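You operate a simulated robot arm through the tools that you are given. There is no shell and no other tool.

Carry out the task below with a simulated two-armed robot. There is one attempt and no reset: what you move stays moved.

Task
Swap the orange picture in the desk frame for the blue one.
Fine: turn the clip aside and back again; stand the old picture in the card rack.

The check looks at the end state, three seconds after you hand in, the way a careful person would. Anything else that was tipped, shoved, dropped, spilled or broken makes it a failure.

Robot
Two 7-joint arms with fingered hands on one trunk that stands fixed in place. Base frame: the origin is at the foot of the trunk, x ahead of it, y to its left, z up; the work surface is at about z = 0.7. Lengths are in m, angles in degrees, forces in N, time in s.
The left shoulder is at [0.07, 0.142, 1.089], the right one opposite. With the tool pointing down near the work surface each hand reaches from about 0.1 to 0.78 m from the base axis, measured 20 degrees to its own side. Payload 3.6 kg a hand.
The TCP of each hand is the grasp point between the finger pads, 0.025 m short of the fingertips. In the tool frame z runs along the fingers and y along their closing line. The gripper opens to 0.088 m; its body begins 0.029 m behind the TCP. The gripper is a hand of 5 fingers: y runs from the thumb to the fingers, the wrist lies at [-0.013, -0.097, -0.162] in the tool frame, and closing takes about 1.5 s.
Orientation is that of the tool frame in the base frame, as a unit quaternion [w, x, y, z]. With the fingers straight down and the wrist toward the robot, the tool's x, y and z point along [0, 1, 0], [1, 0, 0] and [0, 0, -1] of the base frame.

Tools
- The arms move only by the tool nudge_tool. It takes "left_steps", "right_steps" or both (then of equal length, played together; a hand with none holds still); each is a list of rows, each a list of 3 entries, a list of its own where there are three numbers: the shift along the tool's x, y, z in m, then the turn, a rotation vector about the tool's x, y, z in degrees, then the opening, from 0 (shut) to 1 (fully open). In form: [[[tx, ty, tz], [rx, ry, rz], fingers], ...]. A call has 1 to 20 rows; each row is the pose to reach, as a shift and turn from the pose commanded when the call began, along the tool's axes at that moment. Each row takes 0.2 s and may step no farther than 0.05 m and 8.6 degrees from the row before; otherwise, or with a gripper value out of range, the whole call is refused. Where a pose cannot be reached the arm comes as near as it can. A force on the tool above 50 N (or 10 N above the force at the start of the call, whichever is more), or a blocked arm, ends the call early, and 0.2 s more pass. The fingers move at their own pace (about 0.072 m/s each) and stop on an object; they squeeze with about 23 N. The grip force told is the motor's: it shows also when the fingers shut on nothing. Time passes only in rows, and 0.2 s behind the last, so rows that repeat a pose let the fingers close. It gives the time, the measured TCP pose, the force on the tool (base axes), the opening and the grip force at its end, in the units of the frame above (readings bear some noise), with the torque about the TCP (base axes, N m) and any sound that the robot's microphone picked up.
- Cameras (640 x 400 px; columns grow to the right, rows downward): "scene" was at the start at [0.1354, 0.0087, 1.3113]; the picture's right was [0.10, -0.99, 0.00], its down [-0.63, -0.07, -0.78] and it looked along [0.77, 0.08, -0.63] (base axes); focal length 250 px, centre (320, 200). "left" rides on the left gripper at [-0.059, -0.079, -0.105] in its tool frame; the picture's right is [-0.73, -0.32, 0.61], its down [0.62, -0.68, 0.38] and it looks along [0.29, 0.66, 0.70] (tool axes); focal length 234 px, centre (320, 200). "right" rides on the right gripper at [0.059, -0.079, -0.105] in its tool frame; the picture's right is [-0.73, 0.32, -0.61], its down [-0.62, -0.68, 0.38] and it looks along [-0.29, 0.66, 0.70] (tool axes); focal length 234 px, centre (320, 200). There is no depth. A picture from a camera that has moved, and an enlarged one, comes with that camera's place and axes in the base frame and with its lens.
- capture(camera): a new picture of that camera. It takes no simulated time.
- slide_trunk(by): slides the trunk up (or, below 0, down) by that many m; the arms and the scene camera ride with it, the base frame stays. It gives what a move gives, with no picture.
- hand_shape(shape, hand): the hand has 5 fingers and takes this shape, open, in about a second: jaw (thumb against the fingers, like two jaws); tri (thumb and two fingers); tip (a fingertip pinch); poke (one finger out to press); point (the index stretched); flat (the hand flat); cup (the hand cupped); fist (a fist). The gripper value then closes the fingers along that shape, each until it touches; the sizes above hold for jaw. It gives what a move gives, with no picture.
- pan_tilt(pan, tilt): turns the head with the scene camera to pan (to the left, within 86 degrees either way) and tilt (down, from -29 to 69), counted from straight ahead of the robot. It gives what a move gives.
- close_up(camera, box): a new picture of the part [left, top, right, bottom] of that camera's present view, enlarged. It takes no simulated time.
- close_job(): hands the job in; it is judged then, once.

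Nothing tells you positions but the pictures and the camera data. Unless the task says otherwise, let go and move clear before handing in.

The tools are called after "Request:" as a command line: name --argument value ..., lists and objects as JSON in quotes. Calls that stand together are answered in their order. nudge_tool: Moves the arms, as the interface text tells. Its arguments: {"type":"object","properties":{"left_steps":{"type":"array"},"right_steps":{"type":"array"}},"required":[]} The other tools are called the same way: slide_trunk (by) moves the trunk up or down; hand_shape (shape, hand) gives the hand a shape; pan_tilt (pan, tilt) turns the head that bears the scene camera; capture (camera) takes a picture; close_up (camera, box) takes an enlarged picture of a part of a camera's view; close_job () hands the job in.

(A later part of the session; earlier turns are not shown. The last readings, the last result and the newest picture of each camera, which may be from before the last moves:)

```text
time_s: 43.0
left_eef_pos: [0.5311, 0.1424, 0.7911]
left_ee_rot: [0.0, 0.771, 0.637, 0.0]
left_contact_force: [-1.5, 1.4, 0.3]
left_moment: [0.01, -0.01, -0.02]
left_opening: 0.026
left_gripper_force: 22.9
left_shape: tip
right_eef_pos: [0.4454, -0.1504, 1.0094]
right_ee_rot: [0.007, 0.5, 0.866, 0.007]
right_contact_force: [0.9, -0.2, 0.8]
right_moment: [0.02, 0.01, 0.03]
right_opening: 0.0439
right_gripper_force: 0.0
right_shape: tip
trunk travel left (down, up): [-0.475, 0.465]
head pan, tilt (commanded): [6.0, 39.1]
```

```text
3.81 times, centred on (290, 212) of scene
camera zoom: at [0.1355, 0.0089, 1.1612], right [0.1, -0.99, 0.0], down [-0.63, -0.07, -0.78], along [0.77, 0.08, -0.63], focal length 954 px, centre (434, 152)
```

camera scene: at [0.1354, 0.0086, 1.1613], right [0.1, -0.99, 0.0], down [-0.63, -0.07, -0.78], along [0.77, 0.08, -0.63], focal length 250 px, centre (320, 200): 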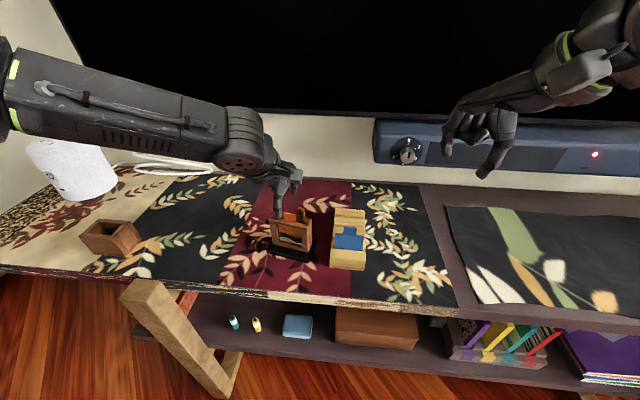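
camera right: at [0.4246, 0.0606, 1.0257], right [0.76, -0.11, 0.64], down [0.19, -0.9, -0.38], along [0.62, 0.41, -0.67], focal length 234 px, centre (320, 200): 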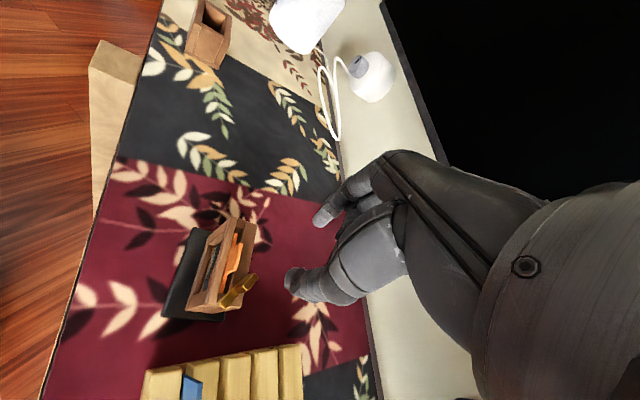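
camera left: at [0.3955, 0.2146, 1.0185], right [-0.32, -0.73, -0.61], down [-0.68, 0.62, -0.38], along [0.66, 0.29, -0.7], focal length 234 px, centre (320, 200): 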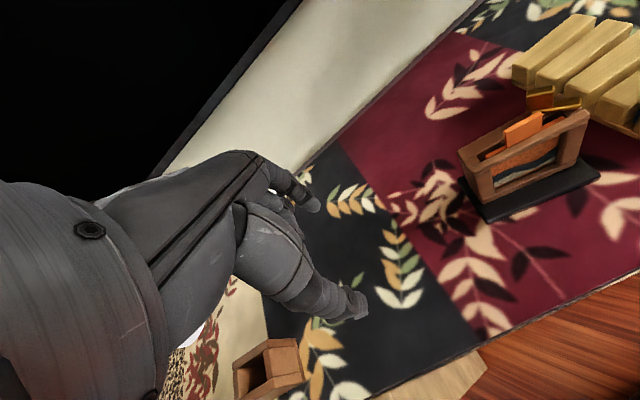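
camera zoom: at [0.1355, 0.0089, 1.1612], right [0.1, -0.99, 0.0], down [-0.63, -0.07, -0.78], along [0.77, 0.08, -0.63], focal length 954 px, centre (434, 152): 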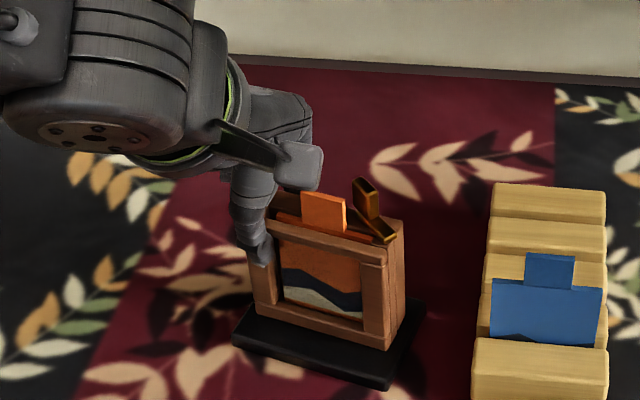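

The frame is gripped firmly on its left stile. Now I'll rotate it about its own centre by 14° clockwise, sliding it flat on the table.

Request:
nudge_tool --left_steps '[[[-0.0005, 0.0018, 0], [0, 0, 3.5], 0], [[-0.001, 0.0037, 0], [0, 0, 7], 0], [[-0.0017, 0.0055, 0], [0, 0, 10.5], 0], [[-0.0024, 0.0074, 0], [0, 0, 14], 0], [[-0.0024, 0.0074, 0], [0, 0, 14], 0]]'

Request:
capture --camera "left"

Request:
close_up --camera "scene" --box '[255, 160, 325, 265]'

```text
time_s: 44.1
left_eef_pos: [0.5388, 0.1382, 0.791]
left_ee_rot: [0.0, 0.842, 0.539, 0.0]
left_contact_force: [0.9, 0.9, 0.1]
left_moment: [0.01, -0.03, 0.08]
left_opening: 0.0257
left_gripper_force: 23.5
left_shape: tip
right_eef_pos: [0.447, -0.1515, 1.0091]
right_ee_rot: [0.008, 0.5, 0.866, 0.006]
right_contact_force: [0.1, -0.8, -0.3]
right_moment: [0.01, -0.02, -0.01]
right_opening: 0.0442
right_gripper_force: 0.2
right_shape: tip
trunk travel left (down, up): [-0.475, 0.465]
head pan, tilt (commanded): [6.0, 39.1]
```

```text
taken
camera left: at [0.4396, 0.1179, 0.8964], right [-0.6, -0.52, -0.61], down [-0.36, 0.85, -0.38], along [0.72, -0.01, -0.7], focal length 234 px, centre (320, 200)
```

left: 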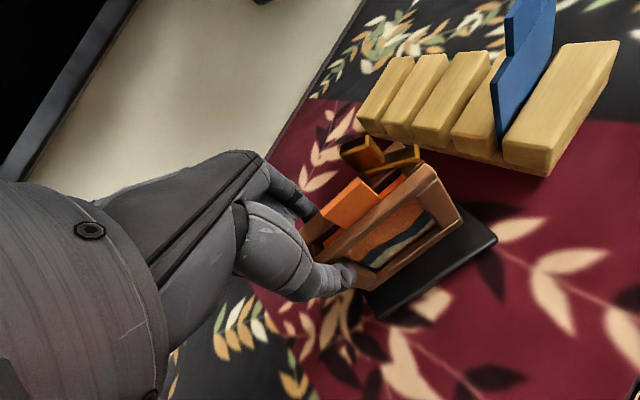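

```text
3.81 times, centred on (290, 212) of scene
camera zoom: at [0.1357, 0.0088, 1.1612], right [0.1, -0.99, 0.0], down [-0.63, -0.07, -0.78], along [0.77, 0.08, -0.63], focal length 954 px, centre (434, 152)
```

zoom: 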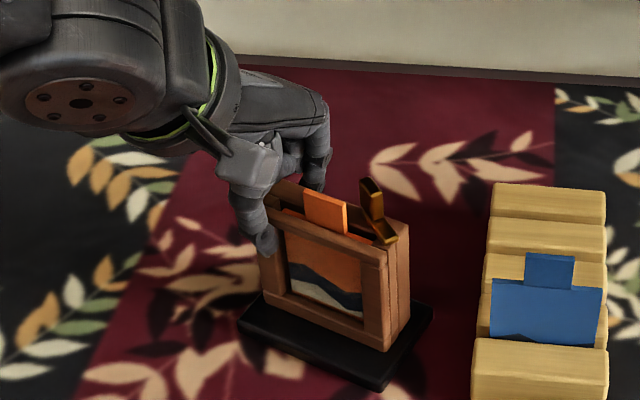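

The frame rotated cleanly to about −25°. I'll release it, lift the left hand clear, and check that it sits flat.

Request:
nudge_tool --left_steps '[[[0, 0, 0], [0, 0, 0], 0.4], [[0, 0, 0], [0, 0, 0], 0.7], [[0, 0, 0], [0, 0, 0], 0.7], [[0, 0, -0.03], [0, 0, 0], 0.7], [[0, 0, -0.07], [0, 0, 0], 0.7], [[0, 0, -0.11], [0, 0, 0], 0.7], [[0.03, -0.01, -0.13], [0, 0, -5], 0.7], [[0.07, -0.02, -0.14], [0, 0, -10], 0.7], [[0.11, -0.03, -0.15], [0, 0, -15], 0.7], [[0.14, -0.04, -0.15], [0, 0, -20], 0.7], [[0.14, -0.04, -0.15], [0, 0, -20], 0.7]]'

Request:
capture --camera "scene"

Request:
close_up --camera "scene" --box '[262, 195, 322, 265]'

Request:
capture --camera "left"

```text
time_s: 46.5
left_eef_pos: [0.5599, 0.2826, 0.9426]
left_ee_rot: [0.0, 0.736, 0.677, 0.001]
left_contact_force: [-0.1, 0.7, -0.1]
left_moment: [0.0, 0.04, 0.0]
left_opening: 0.0616
left_gripper_force: 0.0
left_shape: tip
right_eef_pos: [0.4462, -0.1522, 1.0089]
right_ee_rot: [0.008, 0.5, 0.866, 0.007]
right_contact_force: [0.0, 0.0, 0.6]
right_moment: [0.02, -0.01, 0.02]
right_opening: 0.0439
right_gripper_force: 0.2
right_shape: tip
trunk travel left (down, up): [-0.475, 0.465]
head pan, tilt (commanded): [6.0, 39.1]
```

```text
taken
camera scene: at [0.1354, 0.0084, 1.1613], right [0.1, -0.99, 0.0], down [-0.63, -0.07, -0.78], along [0.77, 0.08, -0.63], focal length 250 px, centre (320, 200)
```

scene: 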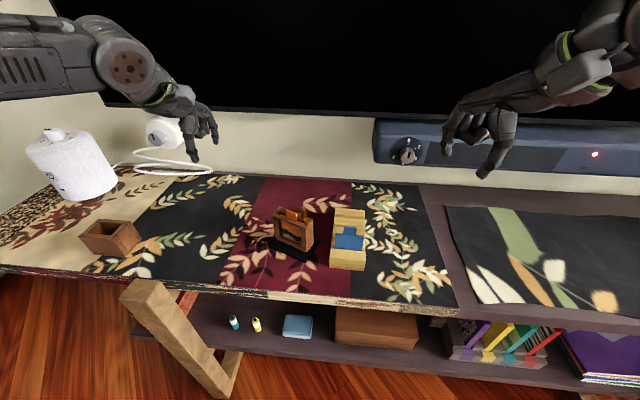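

```text
5.71 times, centred on (292, 230) of scene
camera zoom: at [0.1354, 0.0084, 1.1613], right [0.1, -0.99, 0.0], down [-0.63, -0.07, -0.78], along [0.77, 0.08, -0.63], focal length 1431 px, centre (480, 29)
```

zoom: 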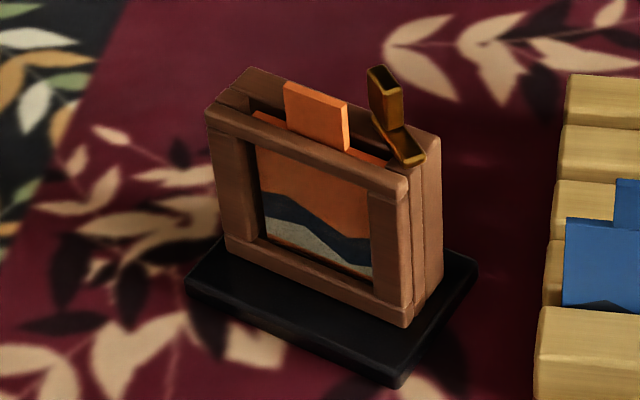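

```text
taken
camera left: at [0.4751, 0.2298, 1.0465], right [-0.38, -0.7, -0.61], down [-0.63, 0.68, -0.38], along [0.68, 0.23, -0.7], focal length 234 px, centre (320, 200)
```

left: 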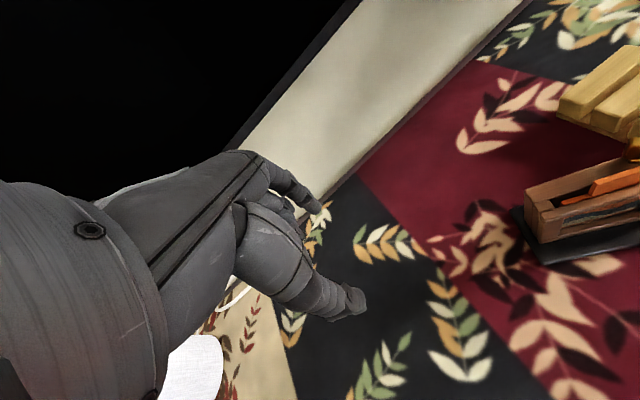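

The frame is flat at yaw −25° and the clip bar points at about 32° in base terms. I'm bringing the right hand over the handle at that yaw, staying high while passing the rack.

Request:
nudge_tool --right_steps '[[[0.025, 0.028, 0.005], [0.2, 0.1, 0], 0.5], [[0.05, 0.056, 0.01], [0.4, 0.1, -0.5], 0.5], [[0.075, 0.085, 0.02], [0.6, 0.2, -1], 0.5], [[0.1, 0.115, 0.03], [0.8, 0.3, -1], 0.5], [[0.125, 0.145, 0.045], [1.0, 0.4, -1.5], 0.5], [[0.15, 0.172, 0.065], [1.15, 0.4, -2], 0.5], [[0.1652, 0.1912, 0.09], [1.15, 0.4, -2], 0.5], [[0.1652, 0.1912, 0.115], [1.15, 0.4, -2], 0.5], [[0.1652, 0.1912, 0.115], [1.15, 0.4, -2], 0.5]]'

Request:
capture --camera "right"

Request:
close_up --camera "scene" --box '[262, 165, 332, 265]'

```text
time_s: 48.5
left_eef_pos: [0.559, 0.2822, 0.9412]
left_ee_rot: [0.0, 0.736, 0.677, 0.0]
left_contact_force: [1.3, 0.0, 0.4]
left_moment: [0.01, -0.03, -0.01]
left_opening: 0.0614
left_gripper_force: 0.0
left_shape: tip
right_eef_pos: [0.5325, 0.0881, 0.8941]
right_ee_rot: [0.001, 0.485, 0.875, -0.001]
right_contact_force: [0.1, -0.6, 0.7]
right_moment: [-0.01, 0.01, 0.0]
right_opening: 0.044
right_gripper_force: 0.0
right_shape: tip
trunk travel left (down, up): [-0.475, 0.465]
head pan, tilt (commanded): [6.0, 39.1]
```

```text
taken
camera right: at [0.4331, 0.0962, 0.9983], right [0.66, -0.44, 0.61], down [-0.25, -0.89, -0.38], along [0.71, 0.1, -0.7], focal length 234 px, centre (320, 200)
```

right: 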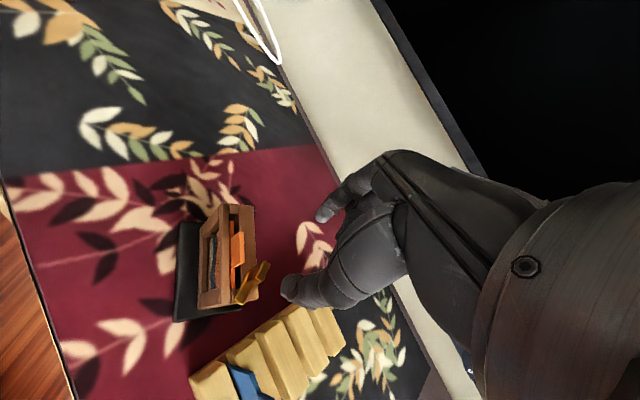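

```text
4.00 times, centred on (297, 215) of scene
camera zoom: at [0.1353, 0.009, 1.1613], right [0.1, -0.99, 0.0], down [-0.63, -0.07, -0.78], along [0.77, 0.08, -0.63], focal length 1002 px, centre (412, 140)
```

zoom: 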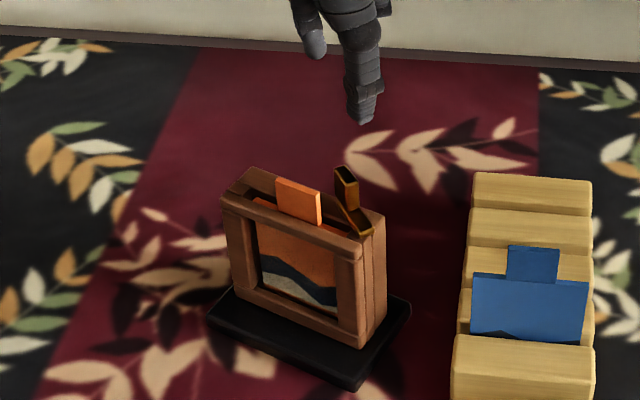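

Request:
close_up --camera "right" --box '[195, 200, 295, 320]'

```text
3.33 times, centred on (245, 260) of right
camera zoom: at [0.4331, 0.0962, 0.9983], right [0.66, -0.44, 0.61], down [-0.25, -0.89, -0.38], along [0.71, 0.1, -0.7], focal length 781 px, centre (570, 0)
```

zoom: 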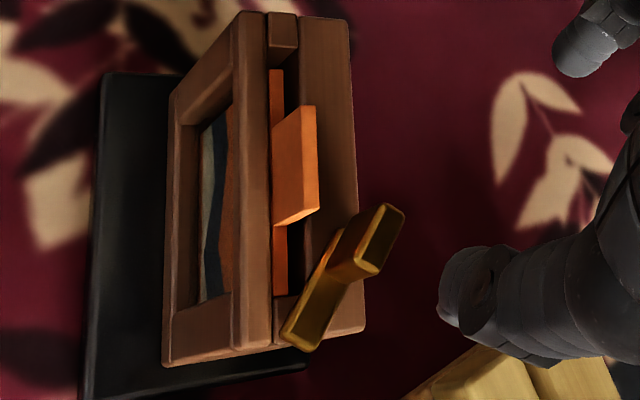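

Request:
nudge_tool --right_steps '[[[0.0013, -0.0034, 0.015], [0, 0, -2], 0.5], [[0.0013, -0.0034, 0.035], [0, 0, -4], 0.5], [[0.0013, -0.0034, 0.05], [0, 0, -4], 0.5], [[0.0013, -0.0034, 0.067], [0, 0, -4], 0.5], [[0.0013, -0.0034, 0.067], [0, 0, -4], 0.5]]'

Request:
close_up --camera "right" --box '[220, 180, 340, 320]'

Request:
close_up --camera "scene" --box '[270, 185, 320, 235]'

```text
time_s: 49.8
left_eef_pos: [0.5609, 0.2811, 0.9424]
left_ee_rot: [0.0, 0.737, 0.676, -0.001]
left_contact_force: [-0.5, -0.7, -0.4]
left_moment: [-0.01, -0.01, 0.01]
left_opening: 0.0611
left_gripper_force: 0.0
left_shape: tip
right_eef_pos: [0.5275, 0.087, 0.8263]
right_ee_rot: [0.0, 0.454, 0.891, 0.0]
right_contact_force: [-0.3, 1.8, -0.1]
right_moment: [-0.03, 0.01, -0.02]
right_opening: 0.0435
right_gripper_force: 0.1
right_shape: tip
trunk travel left (down, up): [-0.475, 0.465]
head pan, tilt (commanded): [6.0, 39.1]
```

```text
2.86 times, centred on (280, 250) of right
camera zoom: at [0.4284, 0.0875, 0.9313], right [0.69, -0.4, 0.61], down [-0.18, -0.91, -0.38], along [0.7, 0.15, -0.7], focal length 669 px, centre (434, 57)
```

zoom: 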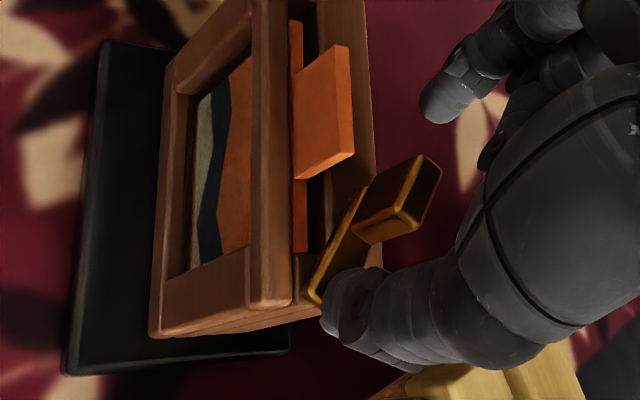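

```text
8.00 times, centred on (295, 210) of scene
camera zoom: at [0.1353, 0.0088, 1.1613], right [0.1, -0.99, 0.0], down [-0.63, -0.07, -0.78], along [0.77, 0.08, -0.63], focal length 2003 px, centre (520, 120)
```

zoom: 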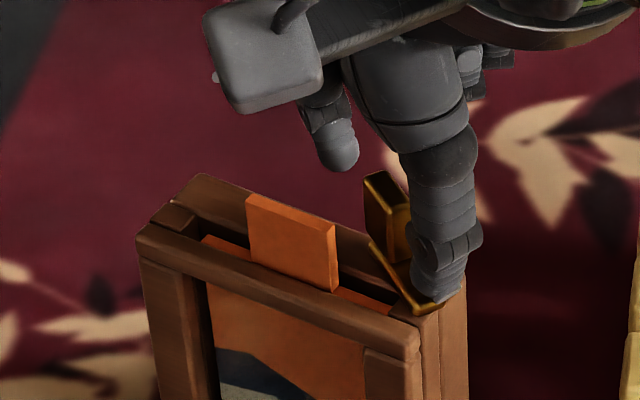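

Same alignment as the first good pinch. Closing on the handle.

Request:
nudge_tool --right_steps '[[[0, 0, 0], [0, 0, 0], 0.3], [[0, 0, 0], [0, 0, 0], 0.15], [[0, 0, 0], [0, 0, 0], 0.0], [[0, 0, 0], [0, 0, 0], 0.0]]'

Request:
nudge_tool --right_steps '[[[0.0005, 0, 0], [0, 0, -6], 0], [[0.0009, -0.0001, 0], [0, 0, -12], 0], [[0.0012, -0.0002, 0], [0, 0, -17], 0], [[0.0012, -0.0002, 0], [0, 0, -17], 0]]'

Request:
close_up --camera "right" --box '[220, 180, 340, 320]'

Request:
close_up --camera "scene" --box '[262, 165, 332, 265]'

```text
time_s: 50.8
left_eef_pos: [0.5583, 0.2816, 0.9424]
left_ee_rot: [0.0, 0.736, 0.677, 0.0]
left_contact_force: [0.0, -0.2, 0.9]
left_moment: [0.03, -0.01, 0.0]
left_opening: 0.0614
left_gripper_force: 0.0
left_shape: tip
right_eef_pos: [0.5277, 0.0861, 0.8264]
right_ee_rot: [0.0, 0.455, 0.891, 0.0]
right_contact_force: [-2.2, -1.1, 0.0]
right_moment: [-0.01, 0.05, 0.02]
right_opening: 0.0102
right_gripper_force: 23.1
right_shape: tip
trunk travel left (down, up): [-0.475, 0.465]
head pan, tilt (commanded): [6.0, 39.1]
```

```text
time_s: 51.8
left_eef_pos: [0.5609, 0.2811, 0.9418]
left_ee_rot: [0.0, 0.736, 0.677, 0.0]
left_contact_force: [0.0, 0.2, 0.2]
left_moment: [0.0, -0.03, -0.02]
left_opening: 0.0613
left_gripper_force: 0.1
left_shape: tip
right_eef_pos: [0.5275, 0.0874, 0.8266]
right_ee_rot: [0.0, 0.316, 0.949, 0.0]
right_contact_force: [-0.5, -0.3, 1.1]
right_moment: [0.05, 0.0, 0.01]
right_opening: 0.0104
right_gripper_force: 22.8
right_shape: tip
trunk travel left (down, up): [-0.475, 0.465]
head pan, tilt (commanded): [6.0, 39.1]
```

```text
2.86 times, centred on (280, 250) of right
camera zoom: at [0.4325, 0.0599, 0.9319], right [0.77, -0.18, 0.61], down [0.09, -0.92, -0.38], along [0.63, 0.35, -0.7], focal length 669 px, centre (434, 57)
```

zoom: 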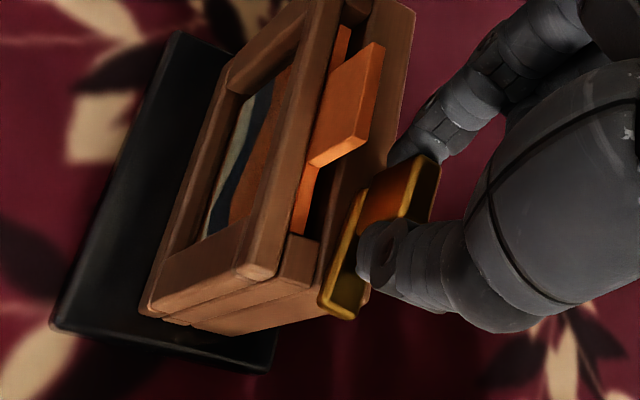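

```text
4.00 times, centred on (297, 215) of scene
camera zoom: at [0.1359, 0.0088, 1.1612], right [0.1, -0.99, 0.0], down [-0.63, -0.07, -0.78], along [0.77, 0.08, -0.63], focal length 1002 px, centre (412, 140)
```

zoom: 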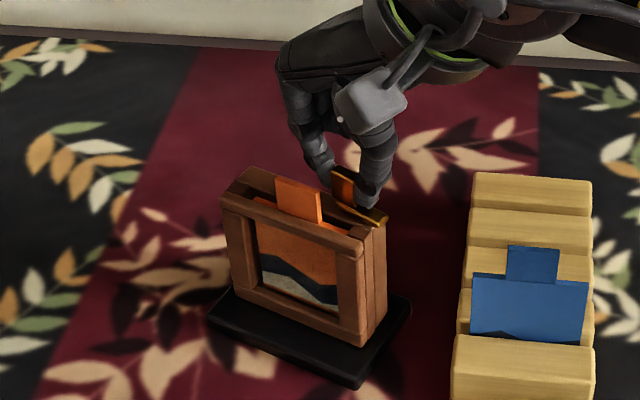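

The clip swung without moving the frame. I'll turn a last 6°, still within reach, then release.

Request:
nudge_tool --right_steps '[[[0.0002, 0, 0], [0, 0, -3], 0], [[0.0004, 0, 0], [0, 0, -6], 0], [[0.0004, 0, 0], [0, 0, -6], 0]]'

Request:
nudge_tool --right_steps '[[[0, 0, 0], [0, 0, 0], 0.15], [[0, 0, 0], [0, 0, 0], 0.25], [[0, 0, 0], [0, 0, 0], 0.35], [[0, 0, 0], [0, 0, 0], 0.35], [[0, 0, -0.02], [0, 0, 0], 0.35], [[0, 0, -0.05], [0, 0, 0], 0.35], [[0, 0, -0.08], [0, 0, 0], 0.35], [[0, 0, -0.08], [0, 0, 0], 0.35]]'

Request:
capture --camera "right"

Request:
close_up --camera "scene" --box '[262, 175, 332, 265]'

```text
time_s: 52.5
left_eef_pos: [0.5608, 0.2815, 0.9415]
left_ee_rot: [0.0, 0.736, 0.677, 0.001]
left_contact_force: [-0.3, -0.2, 0.5]
left_moment: [-0.04, 0.0, 0.0]
left_opening: 0.0614
left_gripper_force: 0.0
left_shape: tip
right_eef_pos: [0.5271, 0.0878, 0.8276]
right_ee_rot: [0.0, 0.267, 0.964, -0.001]
right_contact_force: [0.7, -0.3, -0.8]
right_moment: [0.02, -0.01, -0.05]
right_opening: 0.01
right_gripper_force: 22.6
right_shape: tip
trunk travel left (down, up): [-0.475, 0.465]
head pan, tilt (commanded): [6.0, 39.1]
```

```text
time_s: 54.4
left_eef_pos: [0.5606, 0.2827, 0.9421]
left_ee_rot: [0.0, 0.736, 0.677, 0.0]
left_contact_force: [0.1, 0.5, 0.7]
left_moment: [-0.01, 0.02, 0.03]
left_opening: 0.0614
left_gripper_force: 0.1
left_shape: tip
right_eef_pos: [0.5249, 0.085, 0.9089]
right_ee_rot: [-0.001, 0.267, 0.964, 0.0]
right_contact_force: [0.1, 0.1, 0.1]
right_moment: [-0.01, -0.01, 0.03]
right_opening: 0.0303
right_gripper_force: 0.0
right_shape: tip
trunk travel left (down, up): [-0.475, 0.465]
head pan, tilt (commanded): [6.0, 39.1]
```

```text
taken
camera right: at [0.4338, 0.0491, 1.013], right [0.79, -0.1, 0.61], down [0.18, -0.91, -0.38], along [0.59, 0.41, -0.7], focal length 234 px, centre (320, 200)
```

right: 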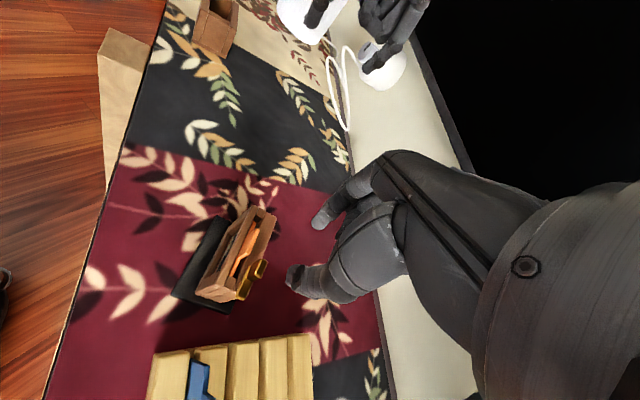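

```text
4.44 times, centred on (297, 220) of scene
camera zoom: at [0.1357, 0.0086, 1.1612], right [0.1, -0.99, 0.0], down [-0.63, -0.07, -0.78], along [0.77, 0.08, -0.63], focal length 1113 px, centre (422, 111)
```

zoom: 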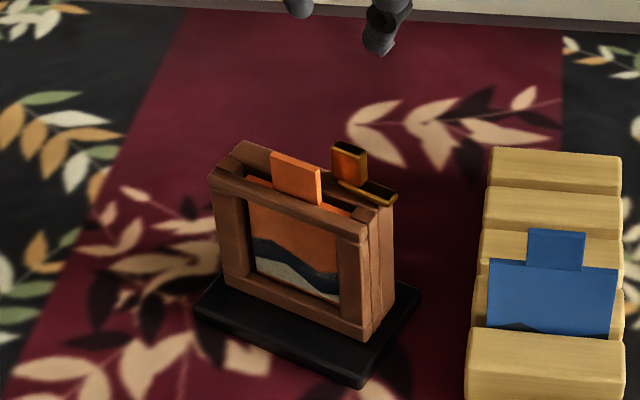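

Request:
close_up --camera "right" --box '[195, 195, 285, 315]'

Request:
close_up --camera "scene" --box '[270, 195, 320, 245]'

```text
3.33 times, centred on (240, 255) of right
camera zoom: at [0.4338, 0.0491, 1.013], right [0.79, -0.1, 0.61], down [0.18, -0.91, -0.38], along [0.59, 0.41, -0.7], focal length 781 px, centre (587, 17)
```

zoom: 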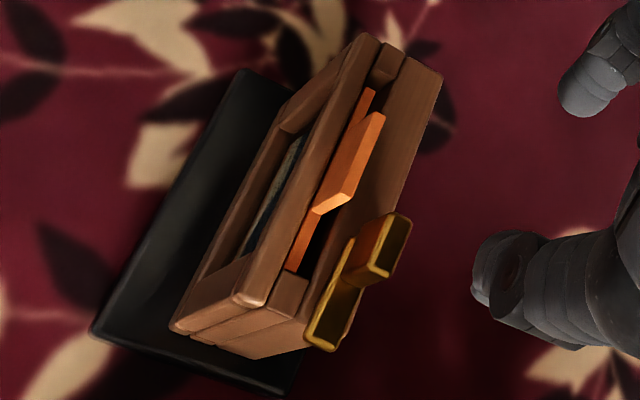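

```text
8.00 times, centred on (295, 220) of scene
camera zoom: at [0.1357, 0.0086, 1.1612], right [0.1, -0.99, 0.0], down [-0.63, -0.07, -0.78], along [0.77, 0.08, -0.63], focal length 2003 px, centre (520, 40)
```

zoom: 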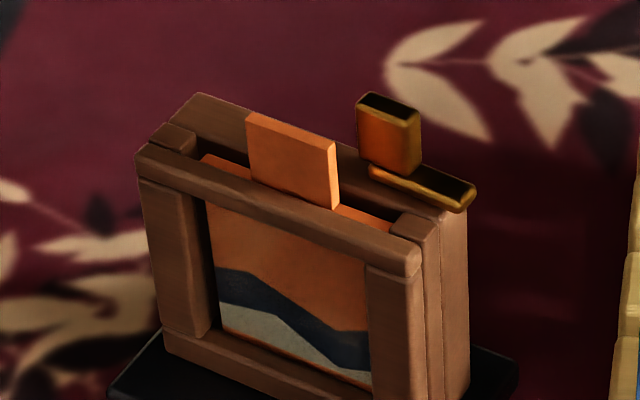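

The clip now lies along the back piece and the slot is clear. The frame yaw measures −20° and the tab top centre is near (0.519, 0.1095). I'll send the right hand well away and bring the left over the orange tab.

Request:
nudge_tool --right_steps '[[[0, 0, -0.03], [0, 0, 3], 0.4], [[-0.012, -0.035, -0.045], [0, 0, 6], 0.4], [[-0.026, -0.075, -0.06], [0, 0, 9], 0.4], [[-0.04, -0.118, -0.07], [0, 0, 12], 0.4], [[-0.054, -0.16, -0.08], [0, 0, 15], 0.4], [[-0.068, -0.202, -0.09], [0, 0, 18], 0.4], [[-0.082, -0.244, -0.09], [0, 0, 21], 0.4], [[-0.096, -0.286, -0.09], [0, 0, 24], 0.4], [[-0.11, -0.33, -0.09], [0, 0, 27], 0.4], [[-0.1255, -0.374, -0.09], [0, 0, 30], 0.4], [[-0.1255, -0.374, -0.09], [0, 0, 30], 0.4], [[-0.1255, -0.374, -0.09], [0, 0, 30], 0.4]]' --left_steps '[[[0, 0, 0], [0, 0, 0], 0.5], [[0, 0, 0], [0, 0, 0], 0.5], [[0, 0, 0], [0, 0, 0], 0.5], [[0, 0, 0], [0, 0, 0], 0.5], [[0, 0, 0], [0, 0, 2], 0.5], [[-0.03, -0.004, 0.008], [0, 0, 4], 0.5], [[-0.065, -0.008, 0.016], [0, 0, 7], 0.5], [[-0.1, -0.012, 0.024], [0, 0, 10], 0.5], [[-0.14, -0.017, 0.032], [0, 0, 13], 0.5], [[-0.1738, -0.0213, 0.042], [0, 0, 15.2], 0.5], [[-0.1738, -0.0213, 0.042], [0, 0, 15.2], 0.5], [[-0.1738, -0.0213, 0.042], [0, 0, 15.2], 0.5]]'

Request:
capture --camera "left"

Request:
close_up --camera "scene" --box '[257, 165, 327, 255]'

```text
time_s: 57.0
left_eef_pos: [0.5275, 0.1115, 0.8984]
left_ee_rot: [0.0, 0.82, 0.573, 0.001]
left_contact_force: [-0.6, -0.6, 0.3]
left_moment: [0.0, -0.01, 0.02]
left_opening: 0.0445
left_gripper_force: 0.1
left_shape: tip
right_eef_pos: [0.441, -0.2983, 0.998]
right_ee_rot: [0.001, 0.507, 0.862, 0.0]
right_contact_force: [-0.3, -0.4, 0.7]
right_moment: [0.01, 0.0, 0.0]
right_opening: 0.035
right_gripper_force: 0.0
right_shape: tip
trunk travel left (down, up): [-0.475, 0.465]
head pan, tilt (commanded): [6.0, 39.1]
```

```text
taken
camera left: at [0.4312, 0.0832, 1.0029], right [-0.55, -0.57, -0.61], down [-0.43, 0.82, -0.38], along [0.72, 0.05, -0.7], focal length 234 px, centre (320, 200)
```

left: 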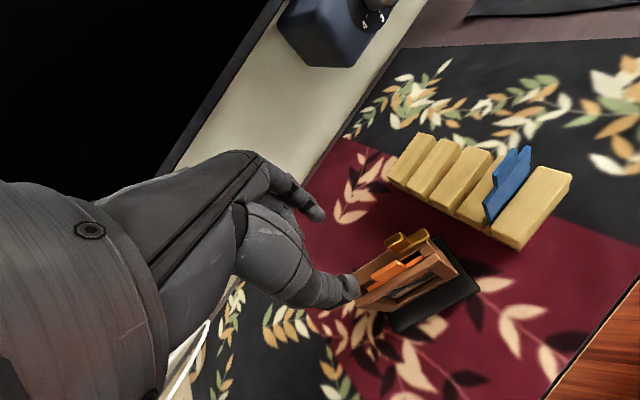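

```text
4.44 times, centred on (292, 210) of scene
camera zoom: at [0.1352, 0.0081, 1.1613], right [0.1, -0.99, 0.0], down [-0.63, -0.07, -0.78], along [0.77, 0.08, -0.63], focal length 1113 px, centre (444, 156)
```

zoom: 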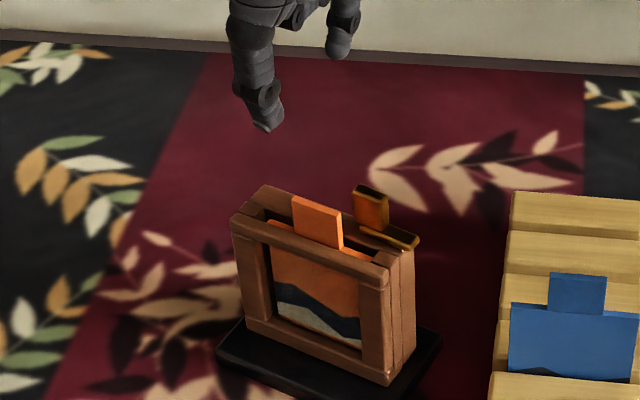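

Request:
close_up --camera "left" --box '[330, 210, 470, 320]'

```text
3.64 times, centred on (400, 265) of left
camera zoom: at [0.4312, 0.0832, 1.0029], right [-0.55, -0.57, -0.61], down [-0.43, 0.82, -0.38], along [0.72, 0.05, -0.7], focal length 852 px, centre (29, -36)
```

zoom: 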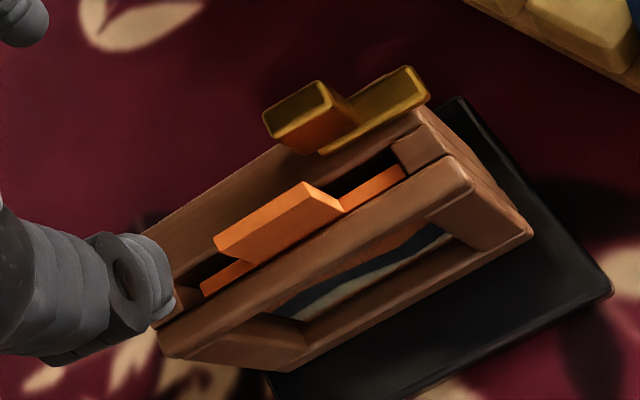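

Request:
close_up --camera "left" --box '[370, 235, 430, 295]'

Request:
close_up --camera "scene" --box '[275, 200, 315, 230]'

```text
6.67 times, centred on (400, 265) of left
camera zoom: at [0.4312, 0.0832, 1.0029], right [-0.55, -0.57, -0.61], down [-0.43, 0.82, -0.38], along [0.72, 0.05, -0.7], focal length 1561 px, centre (-213, -233)
```

zoom: 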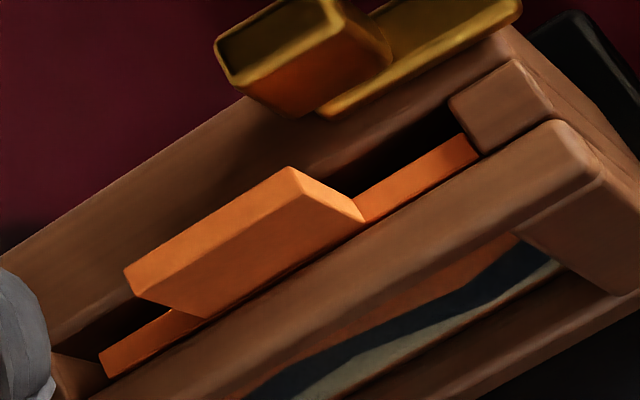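

```text
13.33 times, centred on (295, 215) of scene
camera zoom: at [0.1352, 0.0081, 1.1613], right [0.1, -0.99, 0.0], down [-0.63, -0.07, -0.78], along [0.77, 0.08, -0.63], focal length 3339 px, centre (653, 0)
```

zoom: 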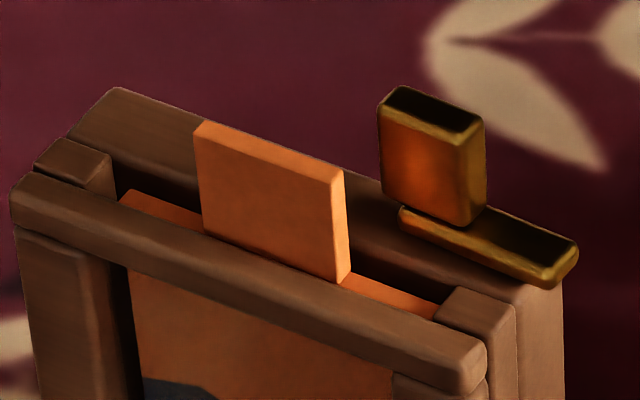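

Tab centre is confirmed at about (0.5187, 0.109). I'll descend so the fingertips straddle the tab a few mm above the rail.

Request:
nudge_tool --left_steps '[[[-0.001, -0.001, 0.02], [0, 0, 0], 0.5], [[-0.0018, -0.001, 0.04], [0, 0, 0], 0.5], [[-0.0018, -0.001, 0.06], [0, 0, 0], 0.45], [[-0.0018, -0.001, 0.074], [0, 0, 0], 0.4], [[-0.0018, -0.001, 0.074], [0, 0, 0], 0.4]]'

Request:
close_up --camera "left" --box '[270, 160, 430, 310]'

Request:
close_up --camera "scene" --box '[265, 185, 320, 235]'

```text
time_s: 58.1
left_eef_pos: [0.5224, 0.1097, 0.8243]
left_ee_rot: [-0.001, 0.819, 0.573, 0.0]
left_contact_force: [0.4, 0.3, 0.3]
left_moment: [0.01, 0.03, -0.03]
left_opening: 0.0357
left_gripper_force: 0.1
left_shape: tip
right_eef_pos: [0.4399, -0.2978, 0.9973]
right_ee_rot: [0.001, 0.508, 0.862, 0.0]
right_contact_force: [0.0, -0.1, -0.2]
right_moment: [-0.03, -0.01, -0.01]
right_opening: 0.0349
right_gripper_force: 0.1
right_shape: tip
trunk travel left (down, up): [-0.475, 0.465]
head pan, tilt (commanded): [6.0, 39.1]
```

```text
2.67 times, centred on (350, 235) of left
camera zoom: at [0.4265, 0.0809, 0.9296], right [-0.55, -0.57, -0.61], down [-0.43, 0.82, -0.38], along [0.72, 0.05, -0.7], focal length 624 px, centre (240, 107)
```

zoom: 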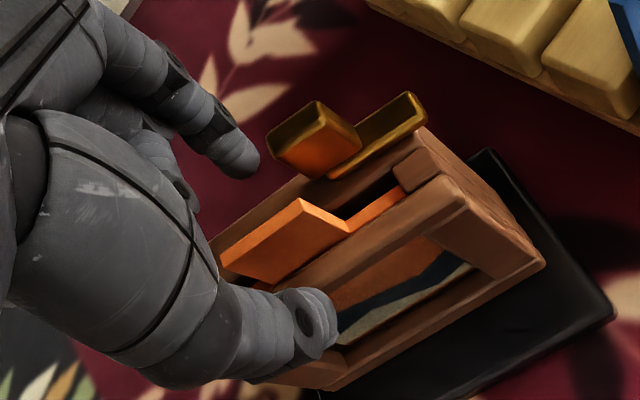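

```text
8.00 times, centred on (292, 210) of scene
camera zoom: at [0.1353, 0.0086, 1.1613], right [0.1, -0.99, 0.0], down [-0.63, -0.07, -0.78], along [0.77, 0.08, -0.63], focal length 2003 px, centre (540, 120)
```

zoom: 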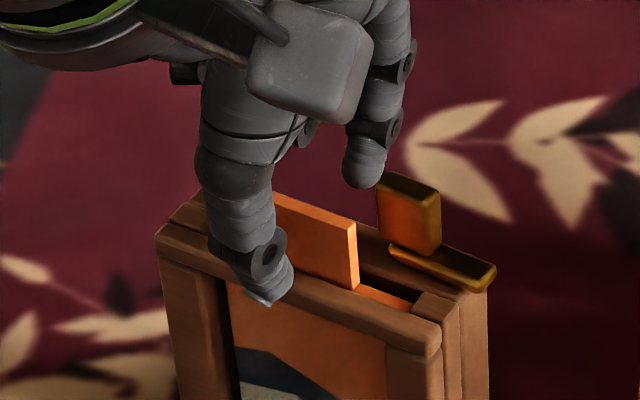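

Both fingertips are well placed around the tab and clear of the clip. Closing on the tab.

Request:
nudge_tool --left_steps '[[[0, 0, 0], [0, 0, 0], 0.25], [[0, 0, 0], [0, 0, 0], 0.1], [[0, 0, 0], [0, 0, 0], 0.0], [[0, 0, 0], [0, 0, 0], 0.0], [[0, 0, 0], [0, 0, 0], 0.0]]'

Request:
close_up --camera "left" --box '[270, 160, 430, 310]'

Request:
close_up --camera "scene" --box '[265, 185, 320, 235]'

```text
time_s: 59.4
left_eef_pos: [0.5226, 0.1091, 0.8244]
left_ee_rot: [0.0, 0.819, 0.574, 0.0]
left_contact_force: [-0.2, 0.2, -0.3]
left_moment: [-0.04, -0.03, -0.03]
left_opening: 0.0001
left_gripper_force: 23.6
left_shape: tip
right_eef_pos: [0.4393, -0.2978, 0.9973]
right_ee_rot: [0.001, 0.508, 0.862, -0.001]
right_contact_force: [-0.3, -0.6, -0.3]
right_moment: [-0.03, 0.02, 0.04]
right_opening: 0.0351
right_gripper_force: 0.0
right_shape: tip
trunk travel left (down, up): [-0.475, 0.465]
head pan, tilt (commanded): [6.0, 39.1]
```

```text
2.67 times, centred on (350, 235) of left
camera zoom: at [0.4267, 0.081, 0.9297], right [-0.55, -0.57, -0.61], down [-0.43, 0.82, -0.38], along [0.72, 0.05, -0.7], focal length 624 px, centre (240, 107)
```

zoom: 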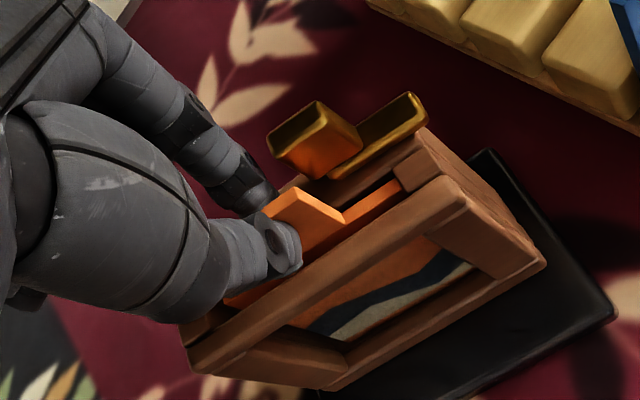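

```text
8.00 times, centred on (292, 210) of scene
camera zoom: at [0.1354, 0.0086, 1.1613], right [0.1, -0.99, 0.0], down [-0.63, -0.07, -0.78], along [0.77, 0.08, -0.63], focal length 2003 px, centre (540, 120)
```

zoom: 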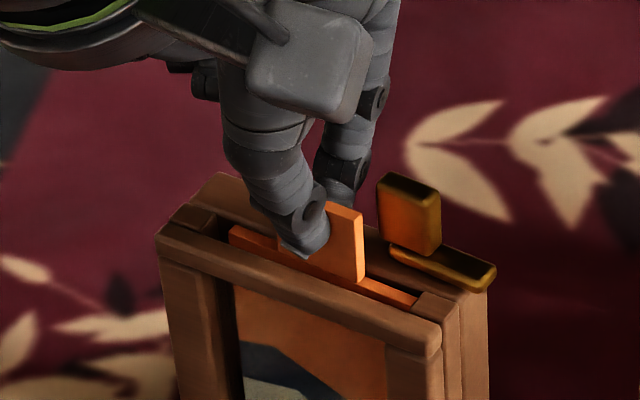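

The fingers closed to their stop on the thin tab, so I need to check that the hold is real. I'll lift 8 mm and look.

Request:
nudge_tool --left_steps '[[[0, 0, -0.004], [0, 0, 0], 0.0], [[0, 0, -0.008], [0, 0, 0], 0.0], [[0, 0, -0.008], [0, 0, 0], 0.0]]'

Request:
close_up --camera "left" --box '[270, 160, 430, 310]'

Request:
close_up --camera "scene" --box '[265, 185, 320, 235]'

```text
time_s: 60.1
left_eef_pos: [0.5217, 0.1093, 0.8338]
left_ee_rot: [0.001, 0.819, 0.574, 0.001]
left_contact_force: [-1.1, -0.5, -0.7]
left_moment: [-0.01, -0.01, 0.07]
left_opening: 0.0
left_gripper_force: 22.7
left_shape: tip
right_eef_pos: [0.4397, -0.2971, 0.9974]
right_ee_rot: [0.0, 0.507, 0.862, 0.0]
right_contact_force: [-0.8, 0.8, 0.0]
right_moment: [-0.02, -0.01, 0.02]
right_opening: 0.0349
right_gripper_force: 0.0
right_shape: tip
trunk travel left (down, up): [-0.475, 0.465]
head pan, tilt (commanded): [6.0, 39.1]
```

```text
2.67 times, centred on (350, 235) of left
camera zoom: at [0.4264, 0.081, 0.9378], right [-0.55, -0.57, -0.61], down [-0.43, 0.82, -0.38], along [0.72, 0.05, -0.7], focal length 624 px, centre (240, 107)
```

zoom: 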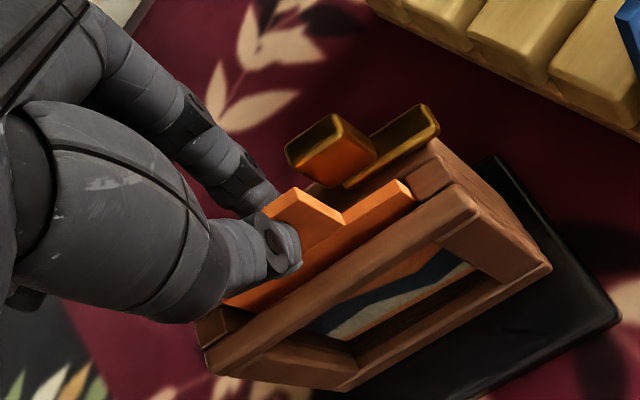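

```text
8.00 times, centred on (292, 210) of scene
camera zoom: at [0.1355, 0.0086, 1.1612], right [0.1, -0.99, 0.0], down [-0.63, -0.07, -0.78], along [0.77, 0.08, -0.63], focal length 2003 px, centre (540, 120)
```

zoom: 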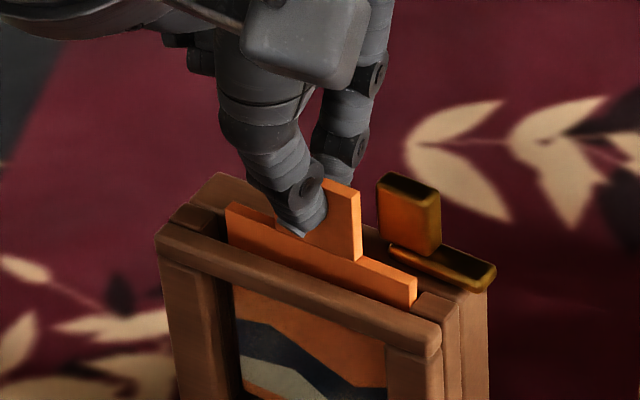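

The card rises with the hand and the frame stays put. Lifting it clear of the slot.

Request:
nudge_tool --left_steps '[[[0, 0, -0.008], [0, 0, 0], 0.0], [[0, 0, -0.016], [0, 0, 0], 0.0], [[0, 0, -0.024], [0, 0, 0], 0.0], [[0, 0, -0.032], [0, 0, 0], 0.0], [[0, 0, -0.04], [0, 0, 0], 0.0], [[0, 0, -0.04], [0, 0, 0], 0.0]]'

Request:
close_up --camera "scene" --box '[255, 155, 325, 245]'

Request:
capture --camera "left"

```text
time_s: 61.5
left_eef_pos: [0.5241, 0.1101, 0.8733]
left_ee_rot: [0.0, 0.819, 0.574, 0.0]
left_contact_force: [0.1, 0.0, -0.2]
left_moment: [0.02, -0.05, 0.01]
left_opening: 0.0
left_gripper_force: 22.6
left_shape: tip
right_eef_pos: [0.4417, -0.2969, 0.9981]
right_ee_rot: [0.001, 0.508, 0.862, 0.0]
right_contact_force: [-0.2, 0.2, -0.4]
right_moment: [0.0, -0.01, 0.01]
right_opening: 0.0351
right_gripper_force: 0.1
right_shape: tip
trunk travel left (down, up): [-0.475, 0.465]
head pan, tilt (commanded): [6.0, 39.1]
```

```text
4.44 times, centred on (290, 200) of scene
camera zoom: at [0.1355, 0.0086, 1.1612], right [0.1, -0.99, 0.0], down [-0.63, -0.07, -0.78], along [0.77, 0.08, -0.63], focal length 1113 px, centre (453, 200)
```

zoom: 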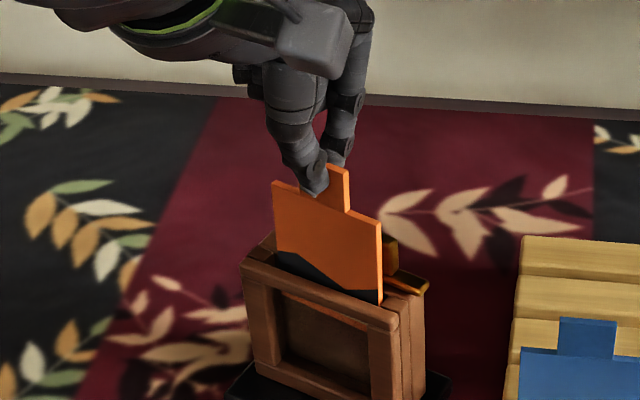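

```text
taken
camera left: at [0.4275, 0.0809, 0.9776], right [-0.55, -0.57, -0.61], down [-0.43, 0.82, -0.38], along [0.72, 0.05, -0.7], focal length 234 px, centre (320, 200)
```

left: 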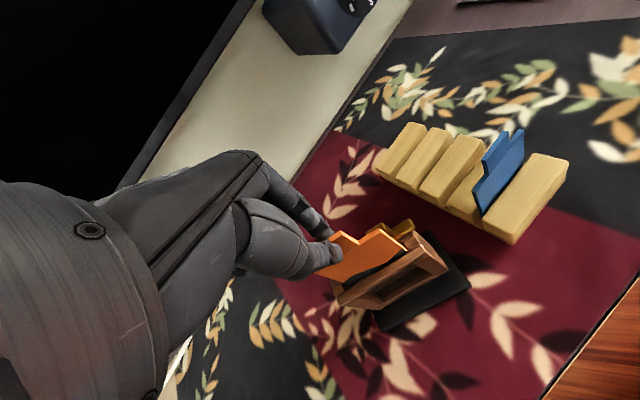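

Request:
nudge_tool --left_steps '[[[0, 0, -0.012], [0, 0, 0], 0.0], [[0, 0, -0.024], [0, 0, 0], 0.0], [[0, 0, -0.036], [0, 0, 0], 0.0], [[0, 0, -0.05], [0, 0, 0], 0.0], [[0, 0, -0.06], [0, 0, 0], 0.0], [[0, 0, -0.06], [0, 0, 0], 0.0]]'

Request:
close_up --camera "scene" --box '[255, 135, 325, 245]'

Request:
close_up --camera "scene" --box '[320, 195, 375, 275]'

Request:
close_up --camera "left" --box '[330, 90, 590, 280]'

```text
time_s: 63.0
left_eef_pos: [0.5236, 0.1085, 0.9336]
left_ee_rot: [0.0, 0.819, 0.574, 0.0]
left_contact_force: [0.2, 0.7, -0.7]
left_moment: [-0.03, -0.01, 0.01]
left_opening: 0.0001
left_gripper_force: 22.4
left_shape: tip
right_eef_pos: [0.44, -0.2974, 0.9985]
right_ee_rot: [0.001, 0.508, 0.862, -0.001]
right_contact_force: [0.0, 0.2, 0.6]
right_moment: [0.0, 0.02, -0.01]
right_opening: 0.0351
right_gripper_force: 0.1
right_shape: tip
trunk travel left (down, up): [-0.475, 0.465]
head pan, tilt (commanded): [6.0, 39.1]
```

```text
3.64 times, centred on (290, 190) of scene
camera zoom: at [0.1355, 0.0086, 1.1613], right [0.1, -0.99, 0.0], down [-0.63, -0.07, -0.78], along [0.77, 0.08, -0.63], focal length 911 px, centre (429, 236)
```

zoom: 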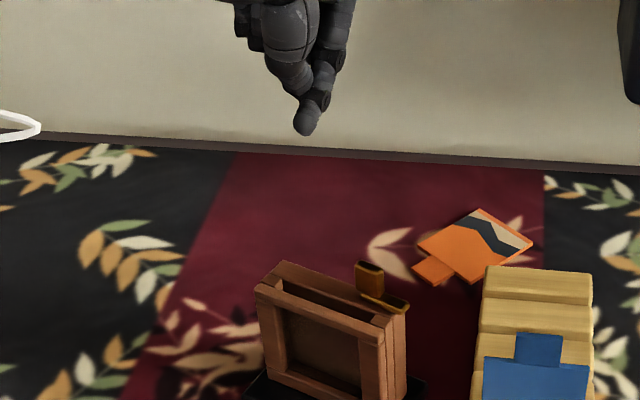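

```text
5.00 times, centred on (348, 235) of scene
camera zoom: at [0.1355, 0.0086, 1.1613], right [0.1, -0.99, 0.0], down [-0.63, -0.07, -0.78], along [0.77, 0.08, -0.63], focal length 1252 px, centre (182, 25)
```

zoom: 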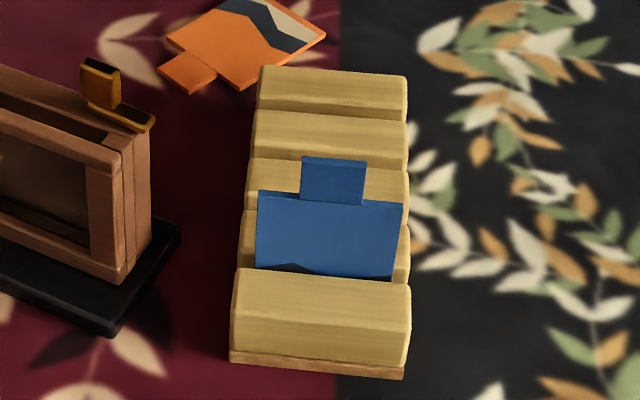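

```text
2.11 times, centred on (460, 185) of left
camera zoom: at [0.4272, 0.0801, 1.0377], right [-0.55, -0.57, -0.61], down [-0.43, 0.82, -0.38], along [0.72, 0.05, -0.7], focal length 493 px, centre (25, 232)
```

zoom: 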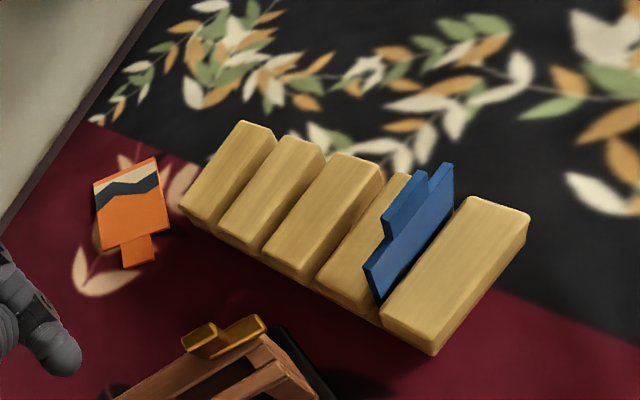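

The orange card slipped out of the tip pinch during the second lift and now lies flat, face up, on the cloth behind the rack. It touches nothing, and the frame and rack weren't disturbed. The tip shape doesn't really clamp thin objects, so I'll move the left hand aside and test other shapes in the air.

Request:
nudge_tool --left_steps '[[[0.02, -0.01, -0.02], [0, 0, -4], 0], [[0.05, -0.02, -0.04], [0, 0, -8], 0], [[0.08, -0.04, -0.06], [0, 0, -12], 0], [[0.11, -0.06, -0.07], [0, 0, -16], 0], [[0.14, -0.08, -0.08], [0, 0, -20], 0], [[0.14, -0.08, -0.08], [0, 0, -20], 0]]'

Request:
close_up --camera "left" --box '[280, 190, 380, 280]'

Request:
capture --camera "scene"

```text
time_s: 64.3
left_eef_pos: [0.4978, 0.2663, 1.0143]
left_ee_rot: [0.0, 0.707, 0.707, -0.001]
left_contact_force: [0.4, -0.7, 0.9]
left_moment: [0.01, 0.03, 0.0]
left_opening: 0.0003
left_gripper_force: 23.0
left_shape: tip
right_eef_pos: [0.4401, -0.2975, 0.9971]
right_ee_rot: [0.0, 0.508, 0.862, 0.001]
right_contact_force: [-0.6, -0.5, -0.7]
right_moment: [0.03, -0.02, -0.01]
right_opening: 0.0352
right_gripper_force: 0.0
right_shape: tip
trunk travel left (down, up): [-0.475, 0.465]
head pan, tilt (commanded): [6.0, 39.1]
```

```text
4.44 times, centred on (330, 235) of left
camera zoom: at [0.4175, 0.2073, 1.1194], right [-0.32, -0.73, -0.61], down [-0.68, 0.62, -0.38], along [0.66, 0.29, -0.7], focal length 1041 px, centre (276, 44)
```

zoom: 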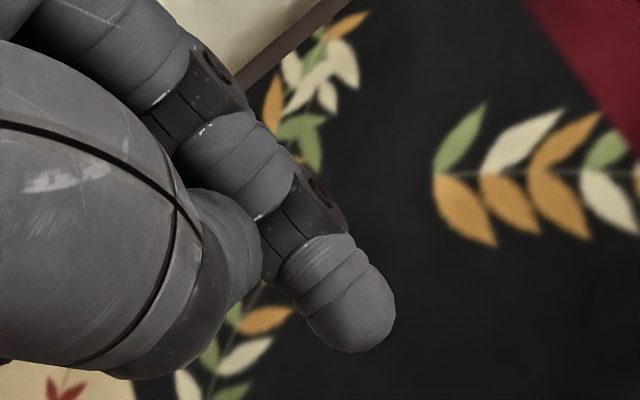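

```text
taken
camera scene: at [0.1357, 0.0081, 1.1612], right [0.1, -0.99, 0.0], down [-0.63, -0.07, -0.78], along [0.77, 0.08, -0.63], focal length 250 px, centre (320, 200)
```

scene: 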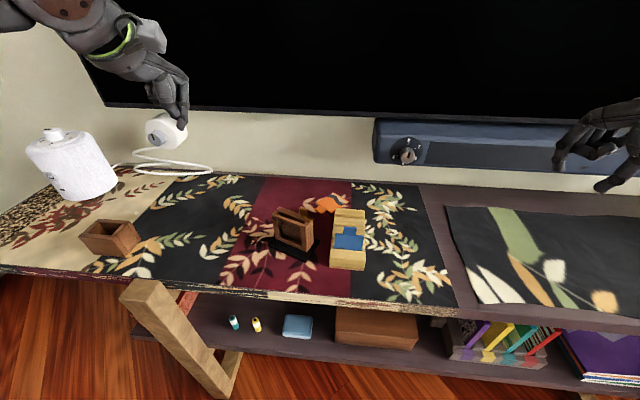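

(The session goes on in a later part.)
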